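You operate a simulated robot arm through the tools that you are given. There is no shell and no other tool. Be economical: measure what you need, move in short steps, check, and stop when the job is done.

Carry out the task below with a simulated robot arm. There is one attempt and no reset: what you move stays moved.

JOB
Free the black bolt, run it out and in, and tighten it again.
Fine: free and tighten it with the socket key, run it by hand, and stand the key back where it was.

It is judged by the outcome, as a careful person would: the job done as asked, and still so three seconds after it is handed in. It fails if anything else is knocked over, pushed out of place, dropped, spilled or broken.

ROBOT AND FRAMES
A 6-joint arm with a two-finger parallel gripper, fixed in place. Base frame: the origin is at the foot of the arm, x ahead of it, y to its left, z up; the work surface is at about z = 850. Lengths are in mm, angles in degrees, forces in N, time in s.
With the tool pointing down near the work surface it reaches from about 240 to 640 mm from the base axis. Its first joint turns from -66.0 to 66.0 degrees. Payload 2.7 kg.
The tool frame sits at the grasp point between the pads (the TCP): z along the fingers, y along the line on which they close. The tips reach 23 mm beyond it. Largest opening 94 mm; finger width 38, thickness 10; the body of the gripper, 54 by 96 mm, starts 39 mm behind the TCP.
Orientation is that of the tool frame in the base frame, as [roll, pitch, yaw] about the fixed x, y, z axes, in that order (R = Rz(yaw) Ry(pitch) Rx(roll)). With the fingers straight down and closing along the base's y, the tool's x points along the base's -x, its y along +y and its z along -z.

CONTROLS
- The arm moves only by the tool jog_arm. Its argument "plan" is a list that holds one entry, the list of rows, each a list of 7 numbers: the shift along the base's x, y, z in mm, then the turn, a rotation vector about the base's x, y, z in degrees, then the gripper command, from -1 (shut) to 1 (fully open), values between in proportion. In form: [[[tx, ty, tz, rx, ry, rz, grip], ...]]. A call has 1 to 8 rows; each row is the pose to reach, as a shift and turn from the pose commanded when the call began. Rows are played at 5 a second. More than 50 mm and 8.6 degrees between two rows, or a gripper value outside its range, and nothing of the call is played. Where a pose cannot be reached the arm comes as near as it can. A force on the tool above 80 N (or 10 N above the force at the start of the call, whichever is more), or a blocked arm, ends the call early, and 0.2 s more pass. The fingers move at their own pace (about 45 mm/s each) and stop on an object; they squeeze with about 25 N. The grip force told is the motor's: it shows also when the fingers shut on nothing. Time passes only in rows, and 0.2 s behind the last, so rows that repeat a pose let the fingers close. The reply holds the time, the measured pose of the TCP, the force on the tool along the base axes, the opening and the grip force, in the units named above and with some noise, and new pictures: "show" is both (left out), scene, wrist or none.
- Cameras (640 x 400 px; columns grow to the right, rows downward): "scene" is fixed at [48.9, -413, 1419.6]; the picture's right is [0.95, -0.32, 0.00], its down [-0.13, -0.39, -0.91] and it looks along [0.29, 0.86, -0.41] (base axes); focal length 338 px, centre (320, 200). "wrist" rides on the gripper at [-39, 0, -44] in the tool frame; the picture's right is [0.00, -1.00, 0.00], its down [0.97, 0.00, -0.24] and it looks along [0.24, 0.00, 0.97] (tool axes); focal length 218 px, centre (320, 200).
- probe_pixels(camera, pixels): for up to 12 pixels [column, row] of the newest picture of that camera ("zoom" is the newest enlarged one), the place [x, y, z] in the base frame of the surface seen there, good to about 2 mm. No time passes.
- close_up(camera, box): a new picture of the part [left, top, right, bottom] of that camera's present view, enlarged. No time passes.
- job_done(): hands the job in; it is judged then, once.

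Work in short steps. Measure before you move; look again where a grasp or a placing could have gone wrong, and mend it. You have 80 turns and 120 pictures in all, those below and enlarged ones among them. Open the gripper and draw the arm clear of the work before you hand the job in, unless the task says otherwise; then end with one line.

The tools are called after "Emit:" as name(argument=value, ...) on one line, values as JSON. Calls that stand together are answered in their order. jog_arm: Moves the arm, as the interface text tells. Its arguments: {"type":"object","properties":{"plan":{"type":"array","items":{"type":"array","items":{"type":"array","items":{"type":"number"}}}},"show":{"type":"string","enum":["both","scene","wrist","none"]}},"required":["plan"]} The other tools are called the same way: probe_pixels (camera, pixels) gives the place of the surface under pixels of a picture; close_up (camera, box) takes an enlarged picture of a part of a camera's view; job_done () hands the job in.

At the start:

```text
time: 0.0
tcp_pos: [292.1, 294.2, 1144.2]
tcp_rot: [179.9, -0.1, 180.0]
ft_force: [0.4, -0.4, 0.5]
grip_width: 94.0
grip_force: 0.0
```

scene: 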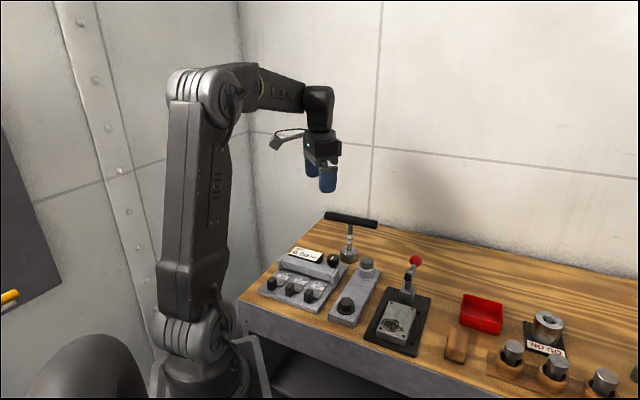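
wrist: 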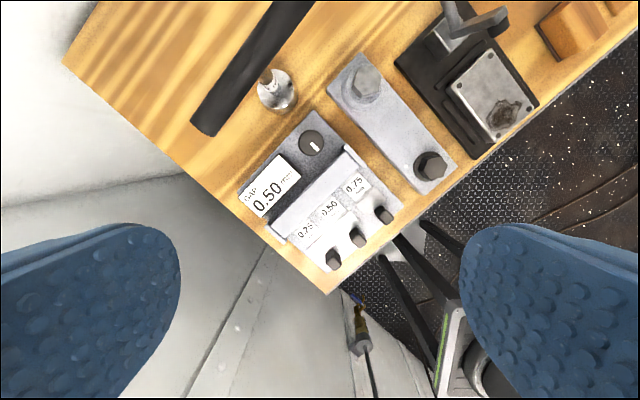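

The wrist picture shows a plate with a grey bolt (365,85) and a black bolt (430,165), and a T-handled key standing near (275,90). I'll enlarge these areas before measuring.

Emit:
close_up(camera="scene", box=[240, 190, 440, 360])

Emit:
close_up(camera="wrist", box=[180, 0, 500, 260])

Emit:
probe_pixels(camera="wrist", pixels=[[430, 160], [432, 168], [365, 85], [400, 130], [275, 90], [266, 74], [205, 125], [250, 65], [300, 130], [290, 102], [440, 185], [345, 95]])

Emit:
probe_pixels(camera="scene", pixels=[[326, 215], [350, 218], [376, 224], [349, 235], [349, 245], [349, 256], [347, 300], [347, 308], [367, 262], [345, 316], [360, 285], [362, 265]])

```text
2.35 times, centred on (340, 275) of scene
```

zoom: 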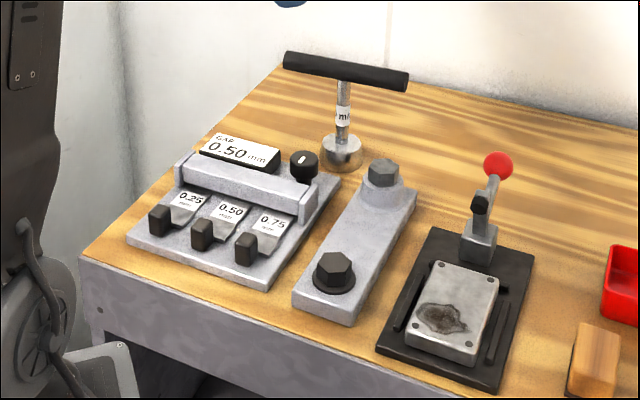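

```text
1.54 times, centred on (340, 130) of wrist
```

zoom: 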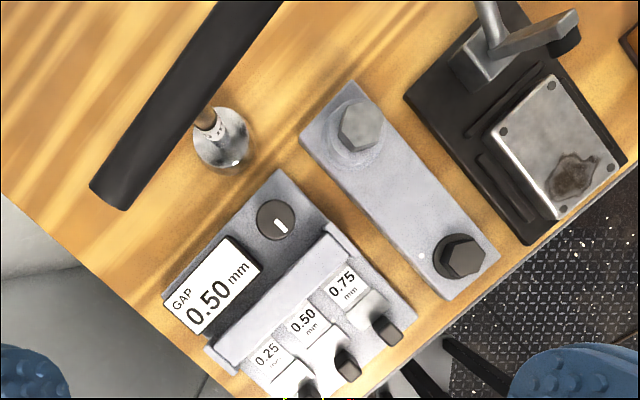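

```text
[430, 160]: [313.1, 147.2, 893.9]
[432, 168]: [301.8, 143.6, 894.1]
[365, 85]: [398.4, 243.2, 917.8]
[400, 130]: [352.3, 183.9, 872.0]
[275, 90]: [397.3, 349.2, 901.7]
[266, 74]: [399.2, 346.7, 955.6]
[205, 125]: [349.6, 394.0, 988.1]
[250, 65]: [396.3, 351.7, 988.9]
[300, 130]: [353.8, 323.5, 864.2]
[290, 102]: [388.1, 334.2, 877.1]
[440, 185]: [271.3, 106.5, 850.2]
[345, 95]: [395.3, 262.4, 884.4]
```

```text
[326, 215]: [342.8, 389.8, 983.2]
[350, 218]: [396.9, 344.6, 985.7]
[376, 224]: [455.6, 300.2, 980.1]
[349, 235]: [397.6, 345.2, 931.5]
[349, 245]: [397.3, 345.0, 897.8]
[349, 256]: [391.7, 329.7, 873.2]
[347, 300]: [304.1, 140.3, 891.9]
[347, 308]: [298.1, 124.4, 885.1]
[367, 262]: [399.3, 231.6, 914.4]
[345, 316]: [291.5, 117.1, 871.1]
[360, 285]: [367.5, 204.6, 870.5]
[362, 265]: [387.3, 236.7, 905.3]
```

The key's bar is centred near (398,347) at z≈985, and the black head is near (306,143) with its top at z≈894. I'll enlarge both for finer measurement.

Emit:
close_up(camera="scene", box=[318, 205, 388, 270])

Emit:
close_up(camera="scene", box=[315, 250, 395, 335])

```text
6.15 times, centred on (353, 238) of scene
```

zoom: 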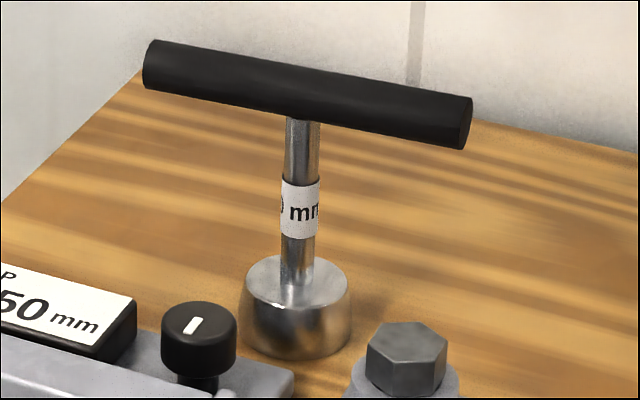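

```text
4.71 times, centred on (355, 292) of scene
```

zoom: 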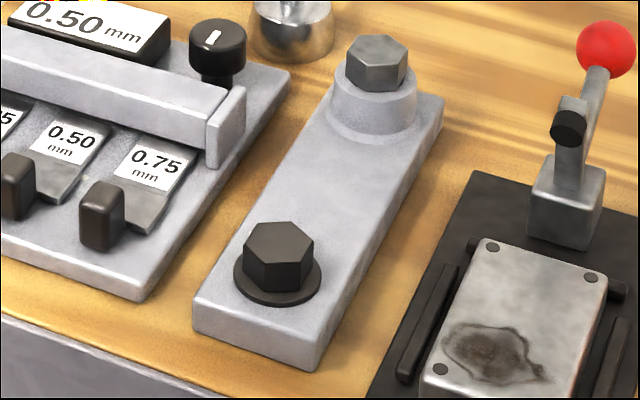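

The socket is the silver cylinder at the key's foot, and the key stands free on the bench. I'll move above the bar and turn so the fingers close across it (bar direction about -41.5°).

Emit:
jog_arm(plan=[[[21, 10, -10, 0, 0, -8.3, 1], [42, 20, -25, 0, 0, -16.6, 1], [63, 30, -40, 0, 0, -24.9, 1], [84, 41, -55, 0, 0, -33.2, 1], [105, 52, -65, 0, 0, -41.5, 1], [105, 52, -65, 0, 0, -41.5, 1]]])

```text
time: 1.4
tcp_pos: [396.0, 347.8, 1079.6]
tcp_rot: [179.9, 0.0, 138.4]
ft_force: [-0.1, 0.6, -1.0]
grip_width: 93.9
grip_force: 0.0
```

scene: 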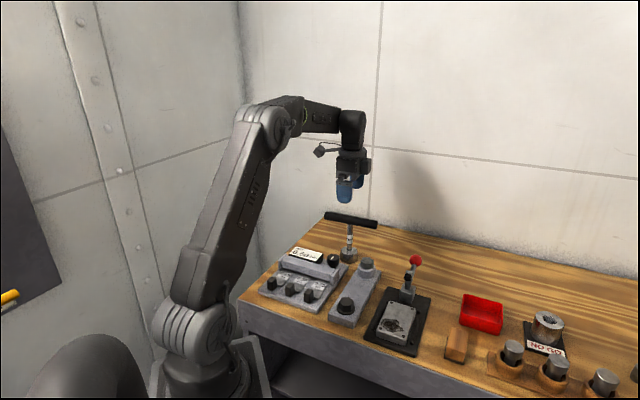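
wrist: 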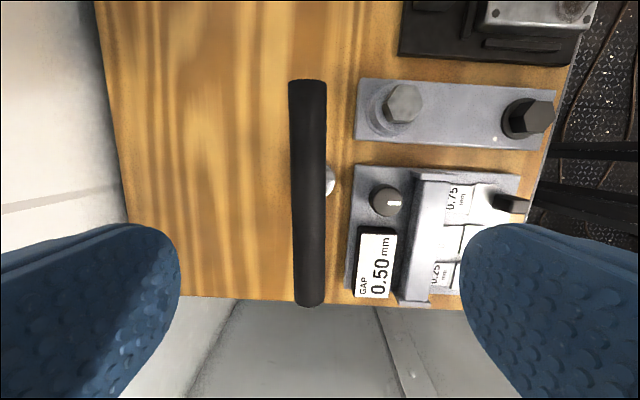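

The bar runs from (307,82) to (309,303) in the wrist view, nearly aligned. I'll probe its axis and the bolt's hex.

Emit:
probe_pixels(camera="wrist", pixels=[[307, 90], [309, 140], [309, 190], [309, 240], [310, 295], [296, 190], [322, 190], [330, 182]])

Emit:
close_up(camera="wrist", box=[480, 80, 580, 160])

```text
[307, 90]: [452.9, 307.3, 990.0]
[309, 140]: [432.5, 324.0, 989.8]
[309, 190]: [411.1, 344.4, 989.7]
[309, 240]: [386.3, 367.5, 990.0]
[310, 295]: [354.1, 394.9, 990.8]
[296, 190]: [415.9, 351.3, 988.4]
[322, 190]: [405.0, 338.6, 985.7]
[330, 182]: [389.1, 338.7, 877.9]
```

```text
5.00 times, centred on (530, 120) of wrist
```

zoom: 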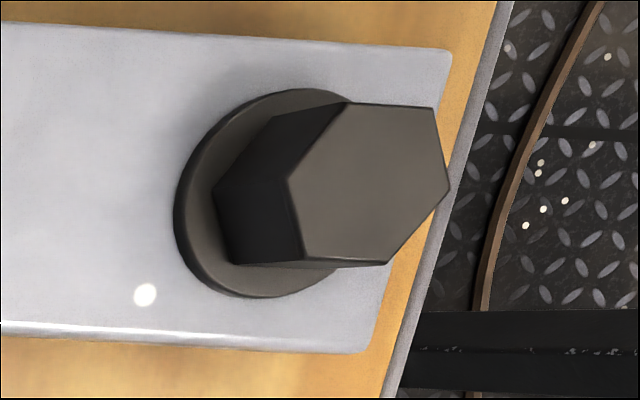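

The bar's centre is about (403,351) with its axis at z≈981, at -41.5°. I'll probe the bolt's hex corners in the enlarged picture to get the hex angle and centre.

Emit:
probe_pixels(camera="zoom", pixels=[[352, 106], [431, 110], [445, 187], [385, 261], [306, 260], [292, 181], [368, 185], [180, 200], [300, 92], [260, 293], [410, 210], [340, 140]])

Emit:
close_up(camera="wrist", box=[280, 140, 360, 220])

```text
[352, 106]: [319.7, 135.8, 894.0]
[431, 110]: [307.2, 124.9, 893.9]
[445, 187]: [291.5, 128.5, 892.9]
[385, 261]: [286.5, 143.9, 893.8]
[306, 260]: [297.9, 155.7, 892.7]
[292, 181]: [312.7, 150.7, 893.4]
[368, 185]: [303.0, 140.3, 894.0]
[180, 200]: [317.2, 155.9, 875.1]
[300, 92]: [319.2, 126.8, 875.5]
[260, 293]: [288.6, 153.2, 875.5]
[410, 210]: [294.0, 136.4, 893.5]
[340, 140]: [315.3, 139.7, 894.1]
```

```text
5.00 times, centred on (320, 180) of wrist
```

zoom: 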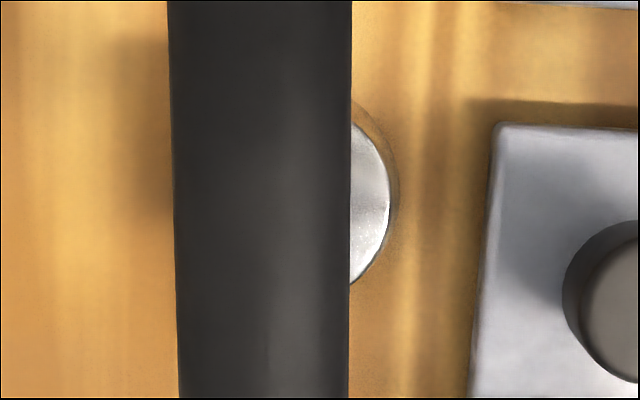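

The bolt is centred at about (302.6,139.9), with a head top of 894, a flange at 875 and corners at 46.5° mod 60. I'll lower the open fingers over the bar.

Emit:
jog_arm(plan=[[[6.5, 4, -20, 0, 0, 0, 1], [6.5, 4, -60, 0, 0, 0, 1], [6.5, 4, -97, 0, 0, 0, 1], [6.5, 4, -97, 0, 0, 0, 1]]])

```text
time: 2.4
tcp_pos: [403.7, 351.5, 984.7]
tcp_rot: [179.9, 0.0, 138.4]
ft_force: [-0.5, 0.1, 0.8]
grip_width: 94.1
grip_force: 0.0
```

scene: 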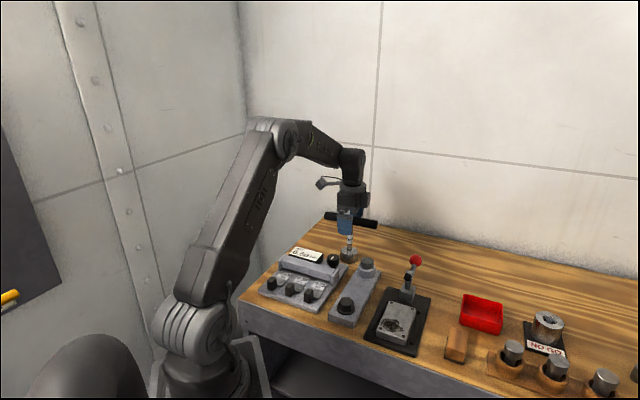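
wrist: 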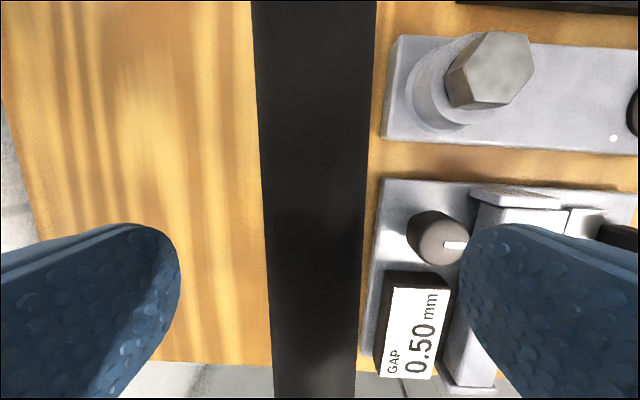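

The bar sits centrally between the fingers (columns 255–375). I'll lower 3 mm more and close.

Emit:
jog_arm(plan=[[[-0.3, -0.4, -3, 0, 0, 0, 0], [-0.3, -0.4, -3, 0, 0, 0, -0.4], [-0.3, -0.4, -3, 0, 0, 0, -0.6], [-0.3, -0.4, -3, 0, 0, 0, -1], [-0.3, -0.4, -3, 0, 0, 0, -1], [-0.3, -0.4, -3, 0, 0, 0, -1]]])

```text
time: 3.8
tcp_pos: [402.4, 350.0, 979.4]
tcp_rot: [179.9, 0.0, 138.5]
ft_force: [0.2, 1.6, 0.8]
grip_width: 23.4
grip_force: 25.2
```

scene: 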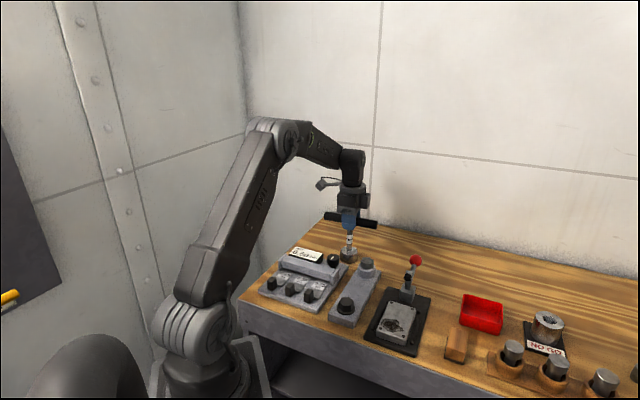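
wrist: 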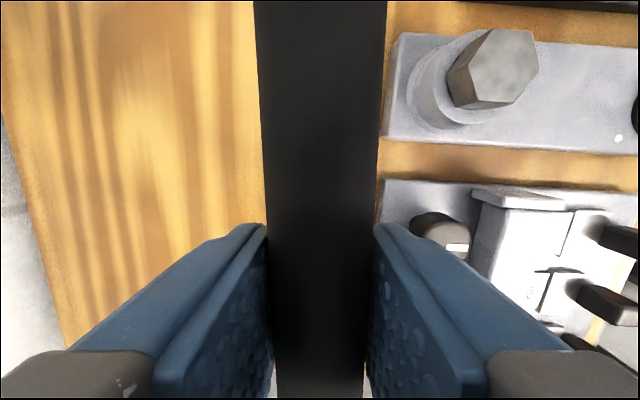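

The bar is held (23.4 mm, 25 N). I'll lift it 100 mm and inspect the key and its socket.

Emit:
jog_arm(plan=[[[0, 0, 10, 0, 0, 0, -1], [0, 0, 40, 0, 0, 0, -1], [0, 0, 80, 0, 0, 0, -1], [0, 0, 110, 0, 0, 0, -1], [0, 0, 110, 0, 0, 0, -1]]], show="scene")

Emit:
close_up(camera="scene", box=[310, 150, 400, 260])

```text
time: 5.0
tcp_pos: [403.6, 350.5, 1090.2]
tcp_rot: [179.9, 0.0, 138.6]
ft_force: [-0.9, 0.4, -2.6]
grip_width: 23.8
grip_force: 25.0
```

scene: 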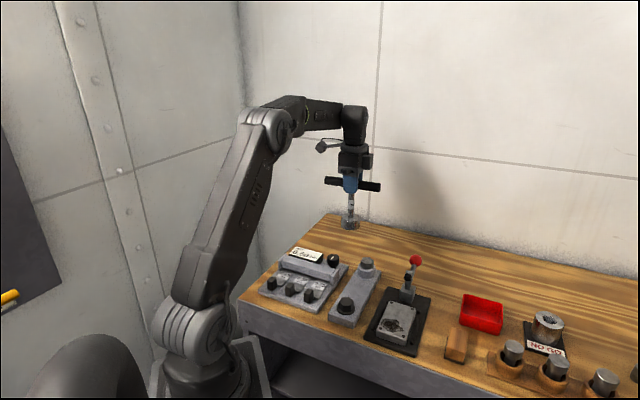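

```text
3.64 times, centred on (355, 205) of scene
```

zoom: 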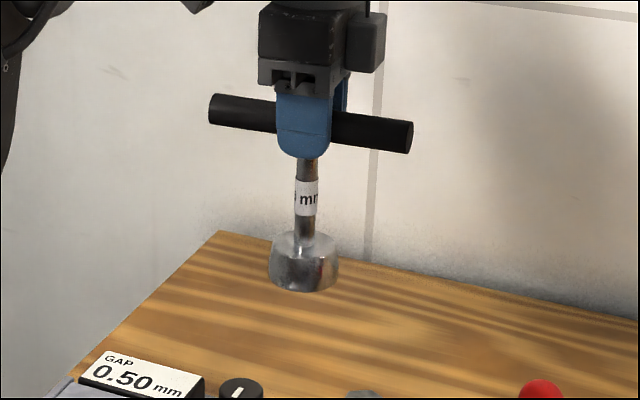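

The key hangs straight. I'll probe the shaft, socket and finger to find the key's axis relative to the TCP.

Emit:
probe_pixels(camera="zoom", pixels=[[307, 170], [306, 225], [304, 245], [304, 280], [273, 262], [336, 262], [304, 290], [213, 110], [408, 137], [279, 130], [329, 130], [304, 120]])

```text
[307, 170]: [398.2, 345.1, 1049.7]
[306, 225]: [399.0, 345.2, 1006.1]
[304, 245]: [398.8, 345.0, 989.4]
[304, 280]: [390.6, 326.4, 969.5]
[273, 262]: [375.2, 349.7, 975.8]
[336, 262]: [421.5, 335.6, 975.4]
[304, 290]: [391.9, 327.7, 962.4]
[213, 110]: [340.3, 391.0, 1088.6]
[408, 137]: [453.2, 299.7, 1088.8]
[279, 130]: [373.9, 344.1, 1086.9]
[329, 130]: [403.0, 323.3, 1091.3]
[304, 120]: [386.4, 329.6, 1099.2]
```

The key axis sits about 1 mm from the TCP along the bar, and its foot is 129 mm below the TCP. I'll carry it over the black bolt, keeping the height.

Emit:
jog_arm(plan=[[[-10, -20, 0, 0, 0, 0, -1], [-28, -60, 0, 0, 0, 0, -1], [-48, -100, 0, 0, 0, 0, -1], [-67, -140, 0, 0, 0, 0, -1], [-86, -180, 0, 0, 0, -1, -1], [-98, -205, -10, 0, 0, -2, -1], [-99.8, -210.7, -25, 0, 0, -2, -1], [-99.8, -210.7, -25, 0, 0, -2, -1]]])

Emit:
close_up(camera="scene", box=[305, 200, 405, 330])

```text
time: 6.8
tcp_pos: [304.3, 138.6, 1065.0]
tcp_rot: [179.9, 0.1, 136.4]
ft_force: [-0.3, -0.5, -3.2]
grip_width: 23.6
grip_force: 24.6
```

scene: 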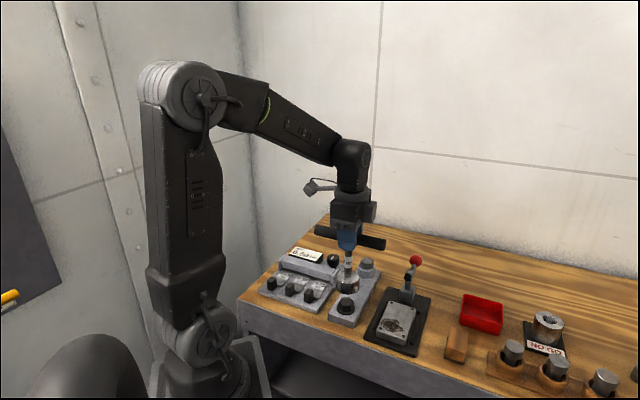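
wrist: 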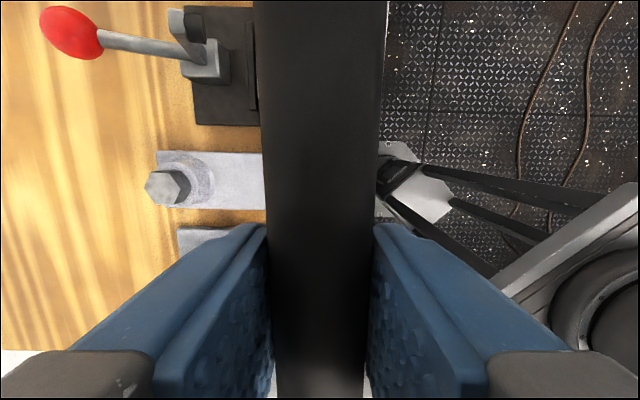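

```text
3.08 times, centred on (355, 265) of scene
```

zoom: 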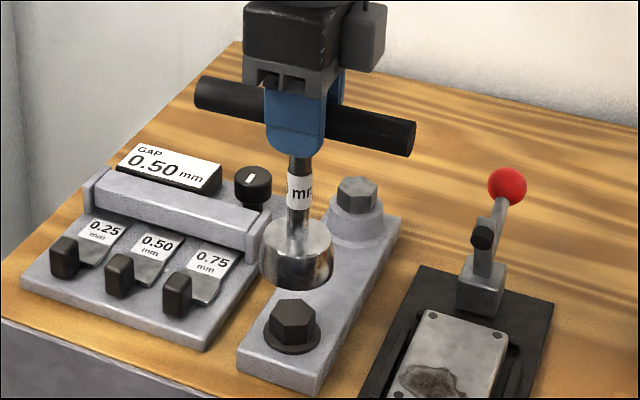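

The socket hangs over the bolt (zoom columns 297 and 293). I'll lower to about 6 mm above the head and compare closely.

Emit:
jog_arm(plan=[[[0, 0, -18, 0, 0, 0, -1], [0, 0, -35, 0, 0, 0, -1], [0, 0, -35, 0, 0, 0, -1]]], show="none")

Emit:
close_up(camera="scene", box=[315, 250, 385, 320])

```text
time: 7.6
tcp_pos: [305.2, 139.9, 1028.7]
tcp_rot: [179.9, 0.0, 136.5]
ft_force: [-0.8, -0.2, -3.3]
grip_width: 23.4
grip_force: 25.1
```

```text
5.71 times, centred on (350, 285) of scene
```

zoom: 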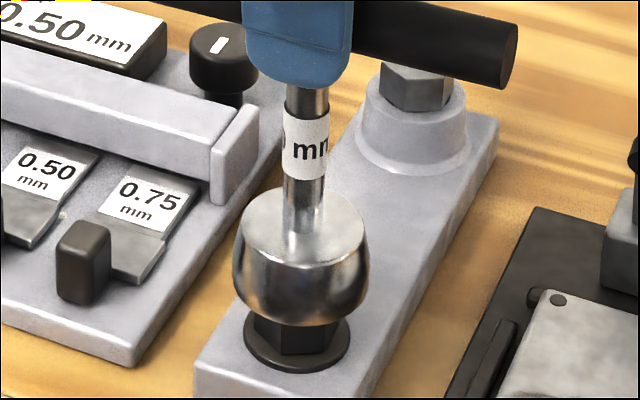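

The socket is centred on column 302 and the flange on 296, so it sits about 2 mm too far picture-right. I'll probe for the depth direction too.

Emit:
probe_pixels(camera="zoom", pixels=[[304, 210], [304, 225], [302, 290], [302, 305], [302, 318], [296, 365], [296, 371], [298, 340], [240, 250], [362, 250], [244, 345], [348, 345]])

```text
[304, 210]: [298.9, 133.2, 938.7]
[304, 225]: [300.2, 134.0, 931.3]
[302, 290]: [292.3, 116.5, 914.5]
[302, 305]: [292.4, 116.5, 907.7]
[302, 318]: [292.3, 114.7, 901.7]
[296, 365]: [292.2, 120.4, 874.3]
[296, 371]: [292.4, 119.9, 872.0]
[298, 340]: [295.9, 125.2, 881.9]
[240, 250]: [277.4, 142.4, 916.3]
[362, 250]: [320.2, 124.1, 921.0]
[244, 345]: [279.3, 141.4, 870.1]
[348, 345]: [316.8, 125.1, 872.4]
```

Both cues say to shift about (-2, 0). I'll do that and lower 10 mm in small steps, watching the force.

Emit:
jog_arm(plan=[[[-2.1, 0.2, 0, 0, 0, 0, -1], [-2.1, 0.2, -3, 0, 0, 0, -1], [-2.1, 0.2, -5, 0, 0, 0, -1], [-2.1, 0.2, -7, 0, 0, 0, -1], [-2.1, 0.2, -9, 0, 0, 0, -1], [-2.1, 0.2, -10, 0, 0, 0, -1]]], show="none")

Emit:
close_up(camera="scene", box=[315, 250, 385, 320])

```text
time: 9.0
tcp_pos: [301.9, 140.8, 1018.9]
tcp_rot: [179.9, 0.0, 136.5]
ft_force: [-0.6, 0.5, -3.8]
grip_width: 23.4
grip_force: 25.1
```

```text
5.71 times, centred on (350, 285) of scene
```

zoom: 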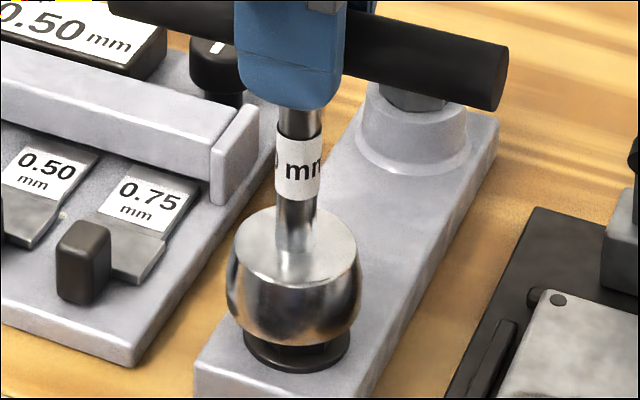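

There is no contact force although the rim is now below the head's top, so it is going on. I'll keep lowering gently.

Emit:
jog_arm(plan=[[[0, 0, -2, 0, 0, 0, -1], [0, 0, -5, 0, 0, 0, -1], [0, 0, -8, 0, 0, 0, -1], [0, 0, -11, 0, 0, 0, -1], [0, 0, -13, 0, 0, 0, -1], [0, 0, -14, 0, 0, 0, -1]]], show="none")

Emit:
close_up(camera="scene", box=[315, 250, 385, 320])

```text
time: 10.4
tcp_pos: [299.7, 140.0, 1006.1]
tcp_rot: [179.9, 0.0, 136.6]
ft_force: [1.1, -1.1, -1.8]
grip_width: 23.5
grip_force: 24.9
```

```text
5.71 times, centred on (350, 285) of scene
```

zoom: 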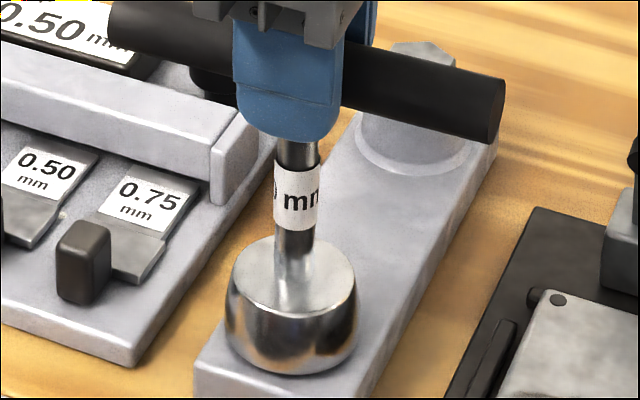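

The socket is seated over the head down to the flange. I'll turn it counter-clockwise (+z) in small steps to free the bolt.

Emit:
jog_arm(plan=[[[0, 0, 0, 0, 0, 5, -1], [0, 0, 0, 0, 0, 10, -1], [0, 0, 0, 0, 0, 16, -1], [0, 0, 0, 0, 0, 22, -1], [0, 0, 0, 0, 0, 28, -1], [0, 0, 0, 0, 0, 28, -1]]])

```text
time: 11.8
tcp_pos: [301.2, 139.4, 1006.0]
tcp_rot: [180.0, 0.0, 164.6]
ft_force: [4.1, -1.3, -4.4]
grip_width: 23.5
grip_force: 24.9
```

scene: 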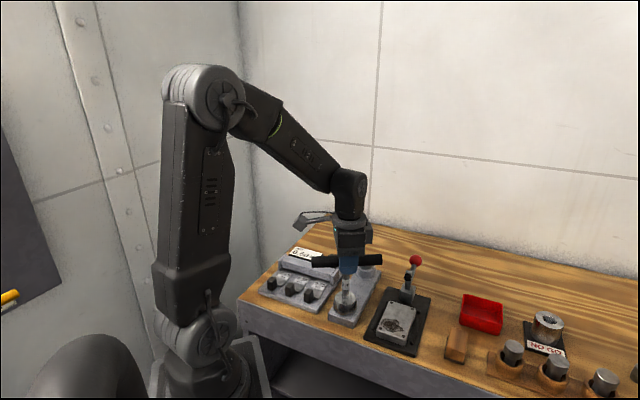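
wrist: 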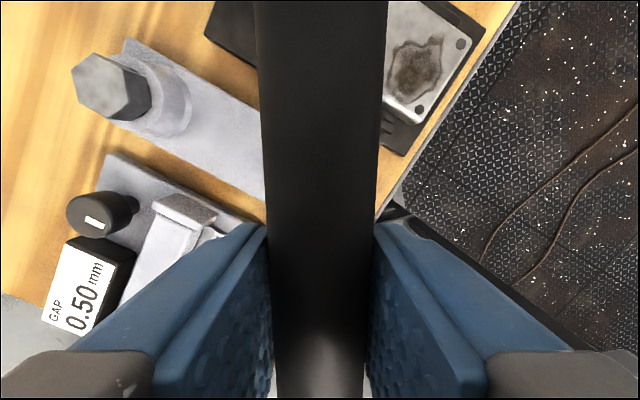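

It turned 28° without much force. I'll go 20° more, then lift off and check that the head really turned.

Emit:
jog_arm(plan=[[[0, 0, 0, 0, 0, 7, -1], [0, 0, 0, 0, 0, 14, -1], [0, 0, 0, 0, 0, 20, -1], [0, 0, 0, 0, 0, 20, -1]]], show="none")

Emit:
jog_arm(plan=[[[0, 0, 5, 0, 0, 0, -1], [0, 0, 15, 0, 0, 0, -1], [0, 0, 40, 0, 0, 0, -1], [0, 0, 65, 0, 0, 0, -1], [0, 0, 65, 0, 0, 0, -1]]], show="none")

Emit:
close_up(camera="scene", box=[305, 230, 385, 325])

```text
time: 12.8
tcp_pos: [300.9, 140.4, 1005.0]
tcp_rot: [179.9, 0.0, -175.4]
ft_force: [2.3, -0.5, -2.7]
grip_width: 23.5
grip_force: 24.8
```

```text
time: 14.0
tcp_pos: [300.4, 139.1, 1071.0]
tcp_rot: [180.0, 0.1, -175.4]
ft_force: [0.2, -0.4, -4.2]
grip_width: 23.4
grip_force: 25.4
```

```text
4.21 times, centred on (345, 278) of scene
```

zoom: 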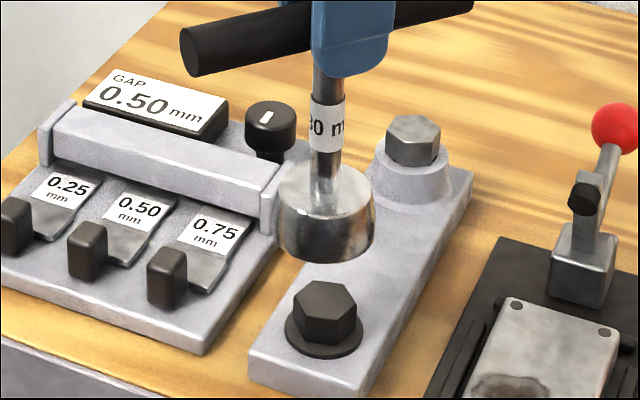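

The label reads 30 mm. I'll enlarge the head to measure its new angle.

Emit:
close_up(camera="scene", box=[332, 292, 362, 322])

```text
13.33 times, centred on (347, 307) of scene
```

zoom: 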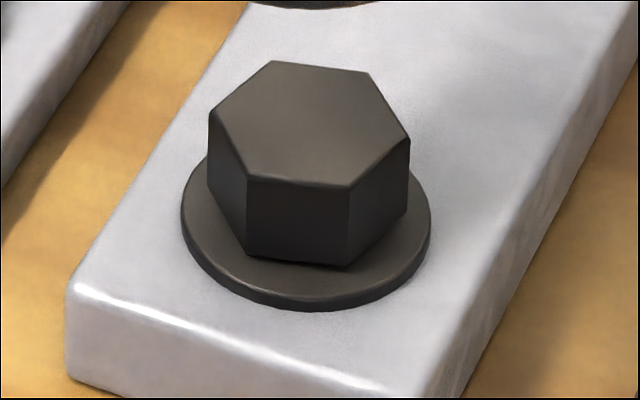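

Emit:
probe_pixels(camera="zoom", pixels=[[273, 65], [365, 76], [405, 138], [350, 183], [250, 177], [214, 113], [310, 125]])

```text
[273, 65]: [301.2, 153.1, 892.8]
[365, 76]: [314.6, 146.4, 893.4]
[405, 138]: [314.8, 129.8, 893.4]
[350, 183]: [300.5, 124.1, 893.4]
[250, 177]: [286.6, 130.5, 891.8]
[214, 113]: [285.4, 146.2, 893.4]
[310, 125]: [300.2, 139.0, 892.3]
```

The head turned about +43° (corners now at 29° mod 60; 5° was socket slack), so it is free. I'll carry the key back to its spot and original heading.

Emit:
jog_arm(plan=[[[0, 0, 18, 0, 0, -5, -1], [15, 30, 19, 0, 0, -11, -1], [32, 66, 19, 0, 0, -17, -1], [49, 102, 19, 0, 0, -23, -1], [66, 138, 19, 0, 0, -29, -1], [83, 172, 19, 0, 0, -35, -1], [97, 200, 19, 0, 0, -41, -1], [101.9, 210.5, 19, 0, 0, -46, -1]]], show="none")

Emit:
jog_arm(plan=[[[0, 0, -30, 0, 0, 0, -1], [0, 0, -70, 0, 0, 0, -1], [0, 0, -98, 0, 0, 0, -1], [0, 0, -105, 0, 0, 0, -1], [0, 0, -107.5, 0, 0, 0, -1], [0, 0, -109, 0, 0, 0, -1], [0, 0, -109.5, 0, 0, 0, -1]]], show="scene")

Emit:
close_up(camera="scene", box=[318, 205, 388, 270])

```text
time: 15.8
tcp_pos: [403.8, 350.1, 1089.9]
tcp_rot: [-180.0, 0.0, 138.4]
ft_force: [-0.8, 0.6, -3.8]
grip_width: 23.4
grip_force: 25.0
```

```text
time: 17.4
tcp_pos: [403.1, 350.6, 981.3]
tcp_rot: [179.8, 0.0, 138.6]
ft_force: [-0.7, 0.2, 1.2]
grip_width: 23.3
grip_force: 24.9
```

scene: 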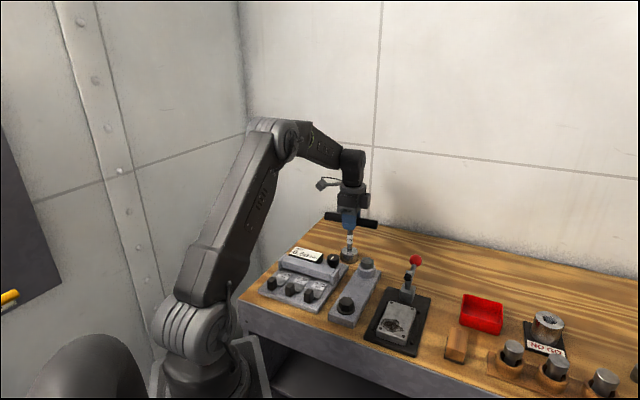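

```text
6.15 times, centred on (353, 238) of scene
```

zoom: 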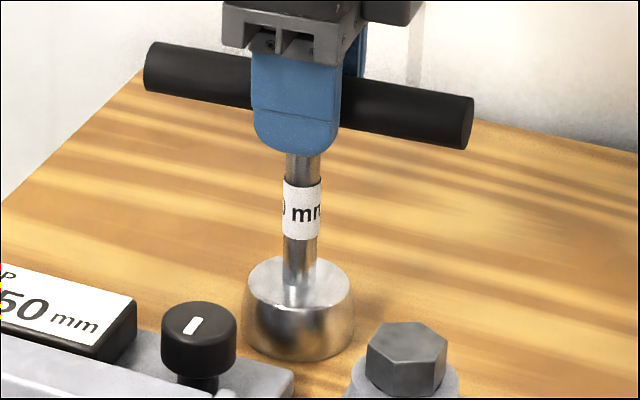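

The key stands within a millimetre of its original place, and the bench now carries its weight. I'll open and rise.

Emit:
jog_arm(plan=[[[0, 0, 0, 0, 0, 0, -0.4], [0, 0, 0, 0, 0, 0, 0], [0, 0, 0, 0, 0, 0, 0.6], [0, 0, 0, 0, 0, 0, 1], [0, 0, 10, 0, 0, 0, 1], [0, 0, 50, 0, 0, 0, 1], [0, 0, 95, 0, 0, 0, 1]]])

```text
time: 19.0
tcp_pos: [403.2, 350.5, 1074.5]
tcp_rot: [179.9, 0.0, 138.4]
ft_force: [0.2, 0.1, 0.7]
grip_width: 94.2
grip_force: 0.1
```

scene: 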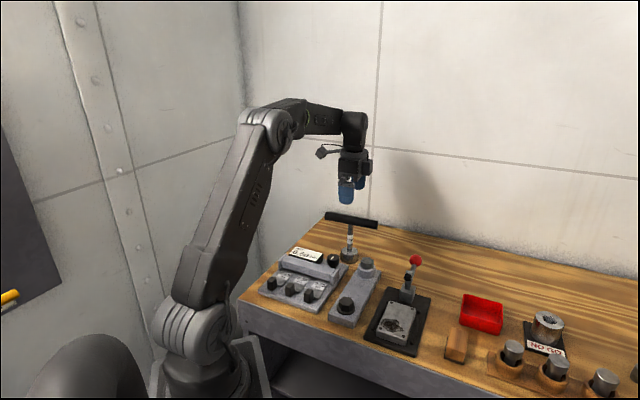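
wrist: 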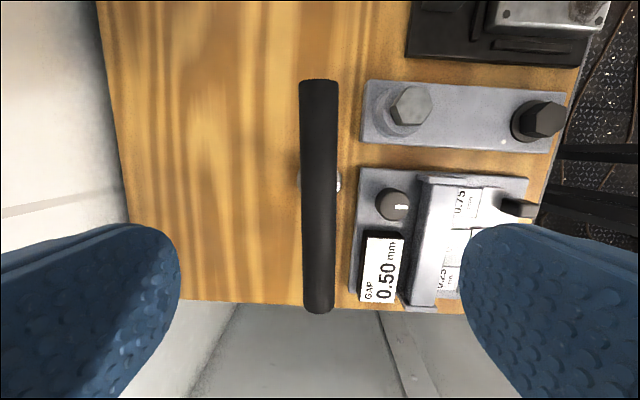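

The key stands steady. I'll probe the neighbours' clearances around the black bolt before taking it by hand.

Emit:
probe_pixels(camera="wrist", pixels=[[518, 207], [520, 185], [430, 190], [540, 118], [410, 105], [550, 15]])

Emit:
probe_pixels(camera="scene", pixels=[[310, 292], [313, 283], [415, 260], [409, 290], [395, 320]])

```text
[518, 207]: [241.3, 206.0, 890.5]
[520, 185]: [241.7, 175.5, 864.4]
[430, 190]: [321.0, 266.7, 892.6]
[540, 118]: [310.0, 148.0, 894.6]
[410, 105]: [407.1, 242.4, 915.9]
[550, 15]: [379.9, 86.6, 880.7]
```

```text
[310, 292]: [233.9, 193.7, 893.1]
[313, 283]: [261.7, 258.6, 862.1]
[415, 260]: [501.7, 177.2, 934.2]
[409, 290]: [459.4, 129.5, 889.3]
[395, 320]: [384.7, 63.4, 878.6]
```

All neighbours are over 60 mm from the bolt. I'll move over the bolt, turning to yaw 89.4 so the pads lie on two flats, with the gripper at about 60 mm.

Emit:
jog_arm(plan=[[[-12, -25, 0, 0, 0, -6, 1], [-27, -56, 0, 0, 0, -12.5, 1], [-42, -88, 0, 0, 0, -19, 0.6], [-57, -120, -10, 0, 0, -25.5, 0.3], [-72, -152, -30, 0, 0, -32, 0.3], [-87, -182, -55, 0, 0, -38.5, 0.3], [-102, -210.8, -85, 0, 0, -45, 0.3], [-102.3, -210.8, -115, 0, 0, -49.1, 0.3]]], show="none")

Emit:
jog_arm(plan=[[[0, 0, -10, 0, 0, 0, 0.3], [0, 0, -30, 0, 0, 0, 0.3], [0, 0, -30, 0, 0, 0, 0.3]]])

```text
time: 20.8
tcp_pos: [300.8, 139.2, 960.4]
tcp_rot: [179.9, 0.0, 89.3]
ft_force: [-0.3, 1.2, -0.1]
grip_width: 60.8
grip_force: 0.1
```

```text
time: 21.6
tcp_pos: [300.3, 140.2, 929.1]
tcp_rot: [179.9, 0.1, 89.4]
ft_force: [0.6, -0.6, 0.4]
grip_width: 61.1
grip_force: 0.1
```

scene: 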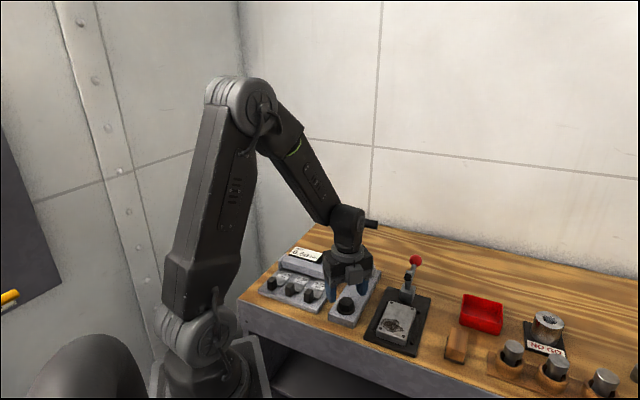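
wrist: 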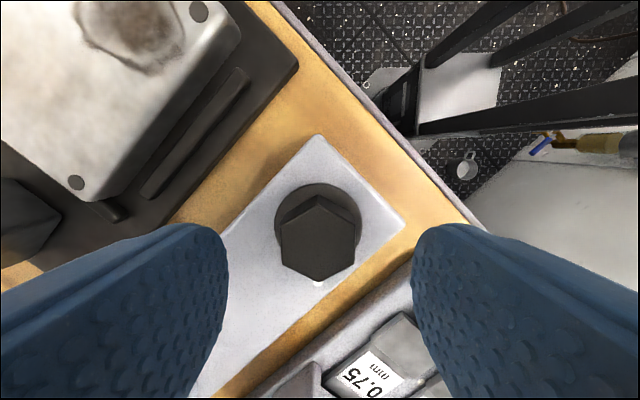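

The hex flats face the pads squarely (head at column 319). I'll lower 27 mm and close.

Emit:
jog_arm(plan=[[[0, 0, -12, 0, 0, 0, 0.3], [0, 0, -22, 0, 0, 0, 0.3], [0, 0, -27, 0, 0, 0, 0.3], [0, 0, -27, 0, 0, 0, 0], [0, 0, -27, 0, 0, 0, -1], [0, 0, -27, 0, 0, 0, -1], [0, 0, -27, 0, 0, 0, -1]]])

```text
time: 23.2
tcp_pos: [302.1, 138.9, 902.4]
tcp_rot: [179.8, 0.0, 89.4]
ft_force: [7.2, -0.2, -5.4]
grip_width: 31.4
grip_force: 44.9
```

scene: 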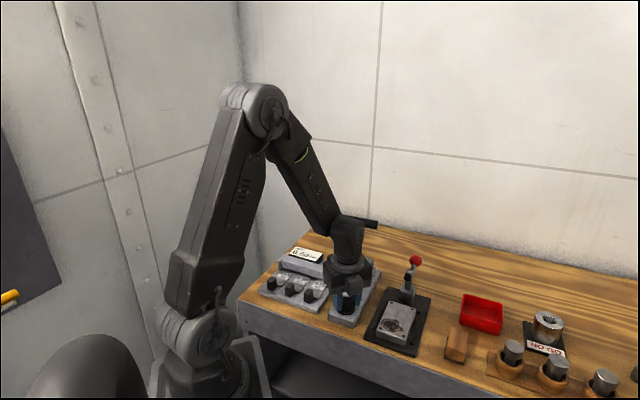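
wrist: 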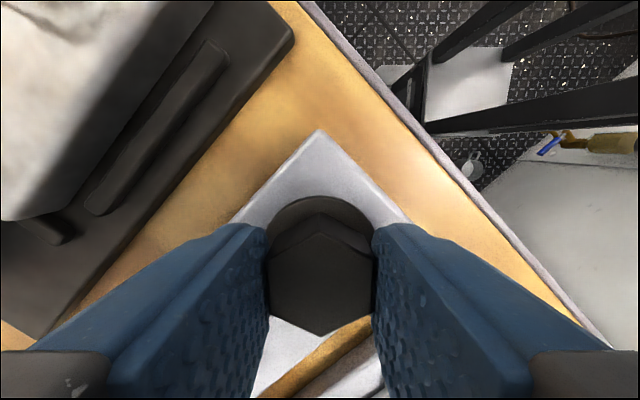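

The head is gripped on its flats (31.4 mm). I'll turn it counter-clockwise 60° by hand, shifting 0.5 mm in x to ease the side force.

Emit:
jog_arm(plan=[[[0.5, 0, 0, 0, 0, 6, -1], [0.5, 0, 0.1, 0, 0, 14, -1], [0.5, 0, 0.2, 0, 0, 22, -1], [0.5, 0, 0.3, 0, 0, 30, -1], [0.5, 0, 0.3, 0, 0, 38, -1], [0.5, 0, 0.4, 0, 0, 46, -1], [0.5, 0, 0.4, 0, 0, 54, -1], [0.5, 0, 0.5, 0, 0, 60, -1]]])

```text
time: 25.0
tcp_pos: [302.9, 139.6, 903.5]
tcp_rot: [179.9, 0.1, 149.6]
ft_force: [-1.9, 19.8, -11.9]
grip_width: 31.5
grip_force: 45.5
```

scene: 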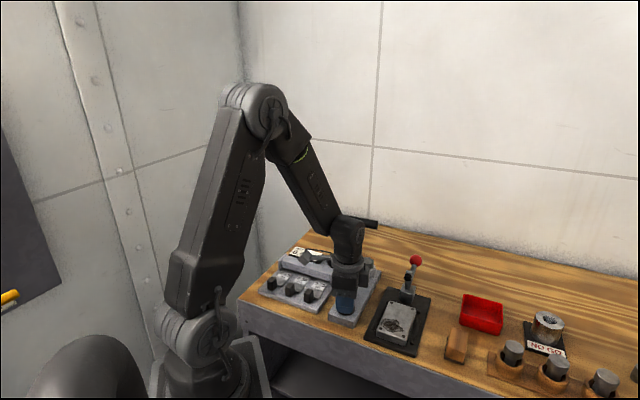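
wrist: 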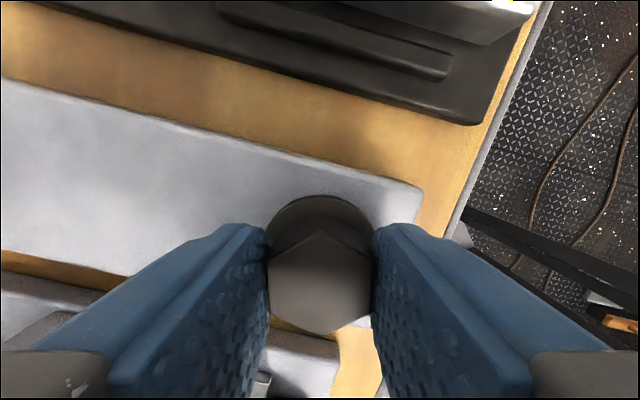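

The hex follows the fingers. There is a +20 N side force in y, so I'll shift 0.7 mm in +y, hold the height, and turn another 64°.

Emit:
jog_arm(plan=[[[0, 0.6, -0.2, 0, 0, 8, -1], [0, 0.7, -0.2, 0, 0, 16, -1], [0, 0.7, -0.2, 0, 0, 24, -1], [0, 0.7, -0.2, 0, 0, 32, -1], [0, 0.7, -0.2, 0, 0, 40, -1], [0, 0.7, -0.2, 0, 0, 48, -1], [0, 0.7, -0.2, 0, 0, 56, -1], [0, 0.7, -0.2, 0, 0, 64, -1]]], show="wrist")

```text
time: 26.8
tcp_pos: [300.3, 138.7, 904.0]
tcp_rot: [180.0, 0.0, -146.5]
ft_force: [-0.8, -14.8, 32.3]
grip_width: 31.3
grip_force: 44.4
```

wrist: 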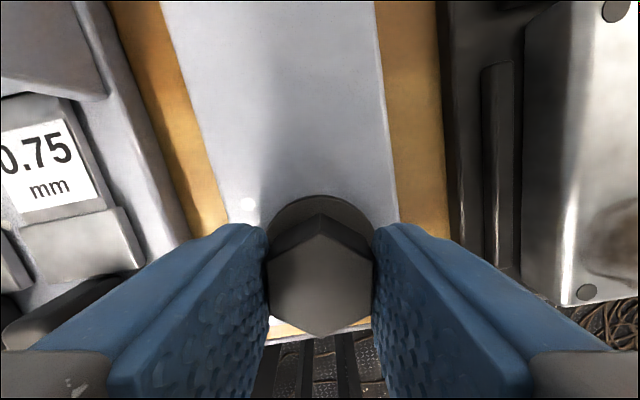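

The bolt is rising (+32 N on z). I'll lift with the thread, about 0.45 mm per 64° plus 0.5 mm to relieve, and keep turning.

Emit:
jog_arm(plan=[[[0, -0.3, 0.5, 0, 0, 8, -1], [0, -0.3, 0.56, 0, 0, 16, -1], [0, -0.3, 0.62, 0, 0, 24, -1], [0, -0.3, 0.68, 0, 0, 32, -1], [0, -0.3, 0.74, 0, 0, 40, -1], [0, -0.3, 0.8, 0, 0, 48, -1], [0, -0.3, 0.86, 0, 0, 56, -1], [0, -0.3, 0.92, 0, 0, 64, -1]]], show="none")

Emit:
jog_arm(plan=[[[0, 0, 0.06, 0, 0, 8, -1], [0, 0, 0.12, 0, 0, 16, -1], [0, 0, 0.18, 0, 0, 24, -1], [0, 0, 0.24, 0, 0, 32, -1], [0, 0, 0.3, 0, 0, 40, -1], [0, 0, 0.36, 0, 0, 48, -1]]])

```text
time: 28.6
tcp_pos: [301.7, 139.2, 904.4]
tcp_rot: [-179.9, 0.1, -82.3]
ft_force: [8.7, -15.4, 20.0]
grip_width: 31.2
grip_force: 44.9
```

```text
time: 30.0
tcp_pos: [302.0, 139.3, 904.7]
tcp_rot: [179.8, 0.0, -34.4]
ft_force: [8.7, -10.3, 17.9]
grip_width: 31.5
grip_force: 45.2
```

scene: 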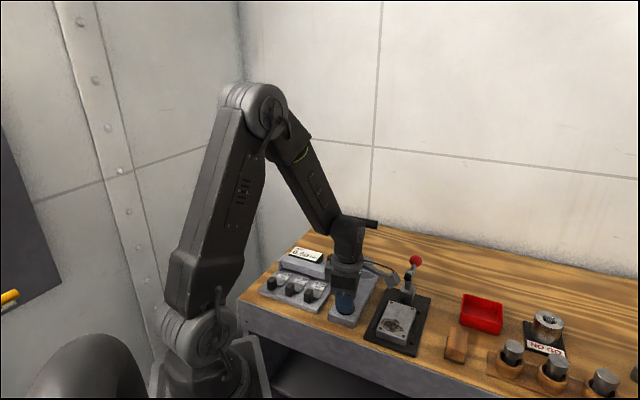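
wrist: 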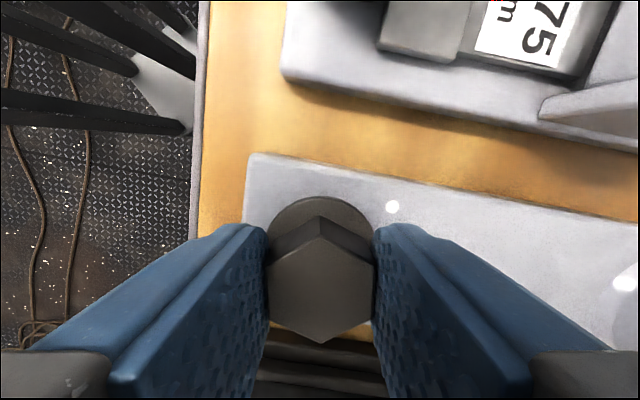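

Hand turn so far is 236°, with the hex still square in the pads. I'll continue to the wrist's useful end (+40°), then see where it stops.

Emit:
jog_arm(plan=[[[0.1, -0.1, 0.25, 0, 0, 8, -1], [0.1, -0.1, 0.31, 0, 0, 16, -1], [0.1, -0.1, 0.37, 0, 0, 24, -1], [0.1, -0.1, 0.43, 0, 0, 32, -1], [0.1, -0.1, 0.49, 0, 0, 40, -1]]], show="none")

Emit:
jog_arm(plan=[[[0, 0, 0, 0, 0, 0, -0.4], [0, 0, 0, 0, 0, 0, 0], [0, 0, 0, 0, 0, 0, 0.3], [0, 0, 10, 0, 0, 0, 0.3], [0, 0, 30, 0, 0, 0, 0.3], [0, 0, 30, 0, 0, 0, 0.3]]])

Emit:
close_up(camera="scene", box=[332, 292, 362, 322])

```text
time: 31.2
tcp_pos: [301.2, 139.5, 906.0]
tcp_rot: [180.0, -0.1, 5.6]
ft_force: [6.8, -4.5, 19.5]
grip_width: 31.6
grip_force: 45.4
```

```text
time: 32.6
tcp_pos: [301.5, 140.3, 934.7]
tcp_rot: [179.9, 0.0, 5.4]
ft_force: [-0.6, 0.7, 0.0]
grip_width: 61.3
grip_force: 0.1
```

scene: 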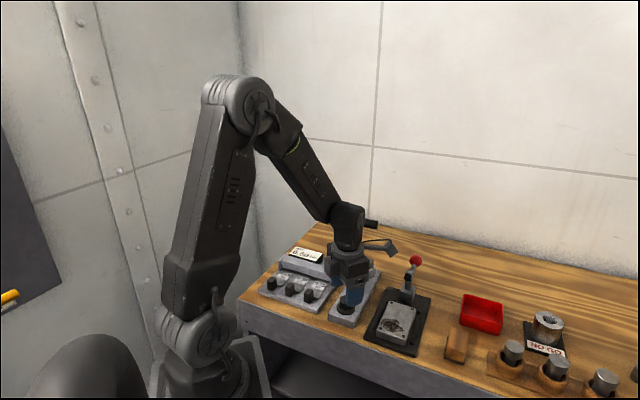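
wrist: 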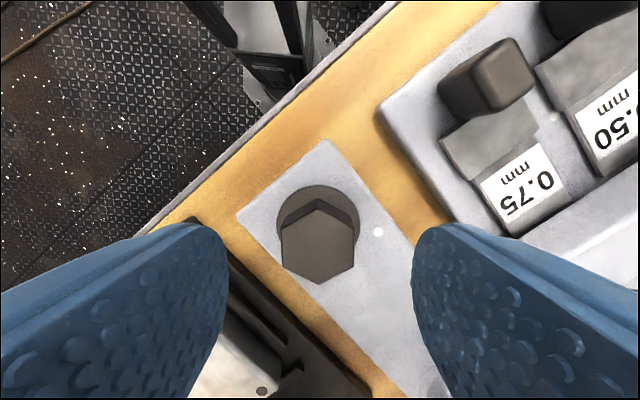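

```text
13.33 times, centred on (347, 307) of scene
```

zoom: 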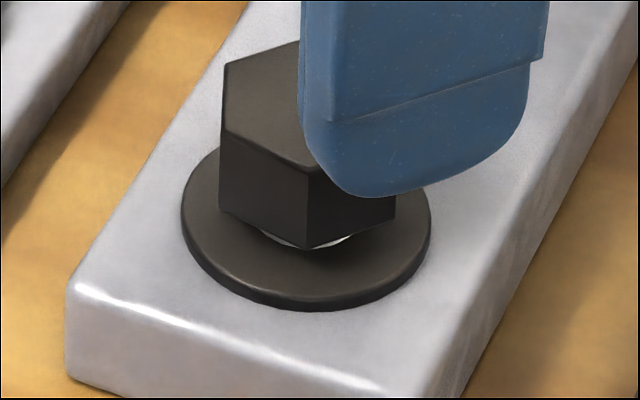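

The head has risen about 2.3 mm and the washer stays put, so the pitch is about 2.5 mm per turn. I'll wind the open gripper back 300° and re-grip for a second out-stroke.

Emit:
jog_arm(plan=[[[0, 0, 0, 0, 0, -7.5, 0.3], [0, 0, 0, 0, 0, -15, 0.3], [0, 0, 0, 0, 0, -22.5, 0.3], [0, 0, 0, 0, 0, -30, 0.3], [0, 0, 0, 0, 0, -37.5, 0.3], [0, 0, 0, 0, 0, -45, 0.3], [0, 0, 0, 0, 0, -52.5, 0.3], [0, 0, 0, 0, 0, -60, 0.3]]], show="none")

Emit:
jog_arm(plan=[[[0, 0, 0, 0, 0, -7.5, 0.3], [0, 0, 0, 0, 0, -15, 0.3], [0, 0, 0, 0, 0, -22.5, 0.3], [0, 0, 0, 0, 0, -30, 0.3], [0, 0, 0, 0, 0, -37.5, 0.3], [0, 0, 0, 0, 0, -45, 0.3], [0, 0, 0, 0, 0, -52.5, 0.3], [0, 0, 0, 0, 0, -60, 0.3]]], show="none")

Emit:
jog_arm(plan=[[[0, 0, 0, 0, 0, -7.5, 0.3], [0, 0, 0, 0, 0, -15, 0.3], [0, 0, 0, 0, 0, -22.5, 0.3], [0, 0, 0, 0, 0, -30, 0.3], [0, 0, 0, 0, 0, -37.5, 0.3], [0, 0, 0, 0, 0, -45, 0.3], [0, 0, 0, 0, 0, -52.5, 0.3], [0, 0, 0, 0, 0, -60, 0.3]]], show="none")

Emit:
jog_arm(plan=[[[0, 0, 0, 0, 0, -7.5, 0.3], [0, 0, 0, 0, 0, -15, 0.3], [0, 0, 0, 0, 0, -22.5, 0.3], [0, 0, 0, 0, 0, -30, 0.3], [0, 0, 0, 0, 0, -37.5, 0.3], [0, 0, 0, 0, 0, -45, 0.3], [0, 0, 0, 0, 0, -52.5, 0.3], [0, 0, 0, 0, 0, -60, 0.3]]], show="none")

Emit:
jog_arm(plan=[[[0, 0, 0, 0, 0, -7.5, 0.3], [0, 0, 0, 0, 0, -15, 0.3], [0, 0, 0, 0, 0, -22.5, 0.3], [0, 0, 0, 0, 0, -30, 0.3], [0, 0, 0, 0, 0, -37.5, 0.3], [0, 0, 0, 0, 0, -45, 0.3], [0, 0, 0, 0, 0, -52.5, 0.3], [0, 0, 0, 0, 0, -60, 0.3]]])

```text
time: 34.4
tcp_pos: [301.1, 139.2, 935.3]
tcp_rot: [179.9, -0.1, -54.7]
ft_force: [0.3, 0.2, 0.0]
grip_width: 61.2
grip_force: 0.1
```

```text
time: 36.2
tcp_pos: [301.0, 140.0, 936.3]
tcp_rot: [179.8, -0.1, -114.7]
ft_force: [-0.5, 0.6, 0.3]
grip_width: 61.3
grip_force: 0.0
```

```text
time: 38.0
tcp_pos: [301.9, 139.2, 934.1]
tcp_rot: [179.8, 0.0, -174.7]
ft_force: [0.7, 0.6, -0.6]
grip_width: 61.1
grip_force: 0.2
```

```text
time: 39.8
tcp_pos: [300.9, 139.6, 934.8]
tcp_rot: [180.0, 0.0, 125.3]
ft_force: [0.5, -0.6, 0.9]
grip_width: 61.0
grip_force: 0.0
```

```text
time: 41.6
tcp_pos: [301.0, 139.8, 935.3]
tcp_rot: [179.9, 0.0, 65.3]
ft_force: [0.6, -0.6, 1.2]
grip_width: 61.2
grip_force: 0.1
```

scene: 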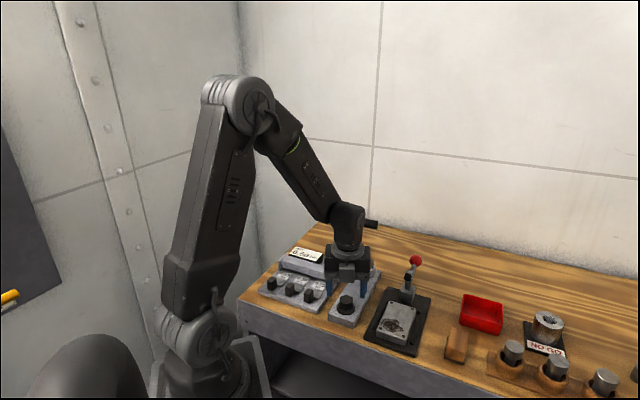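
wrist: 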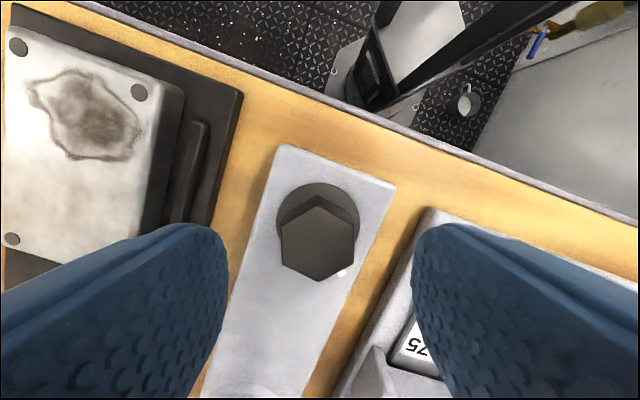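

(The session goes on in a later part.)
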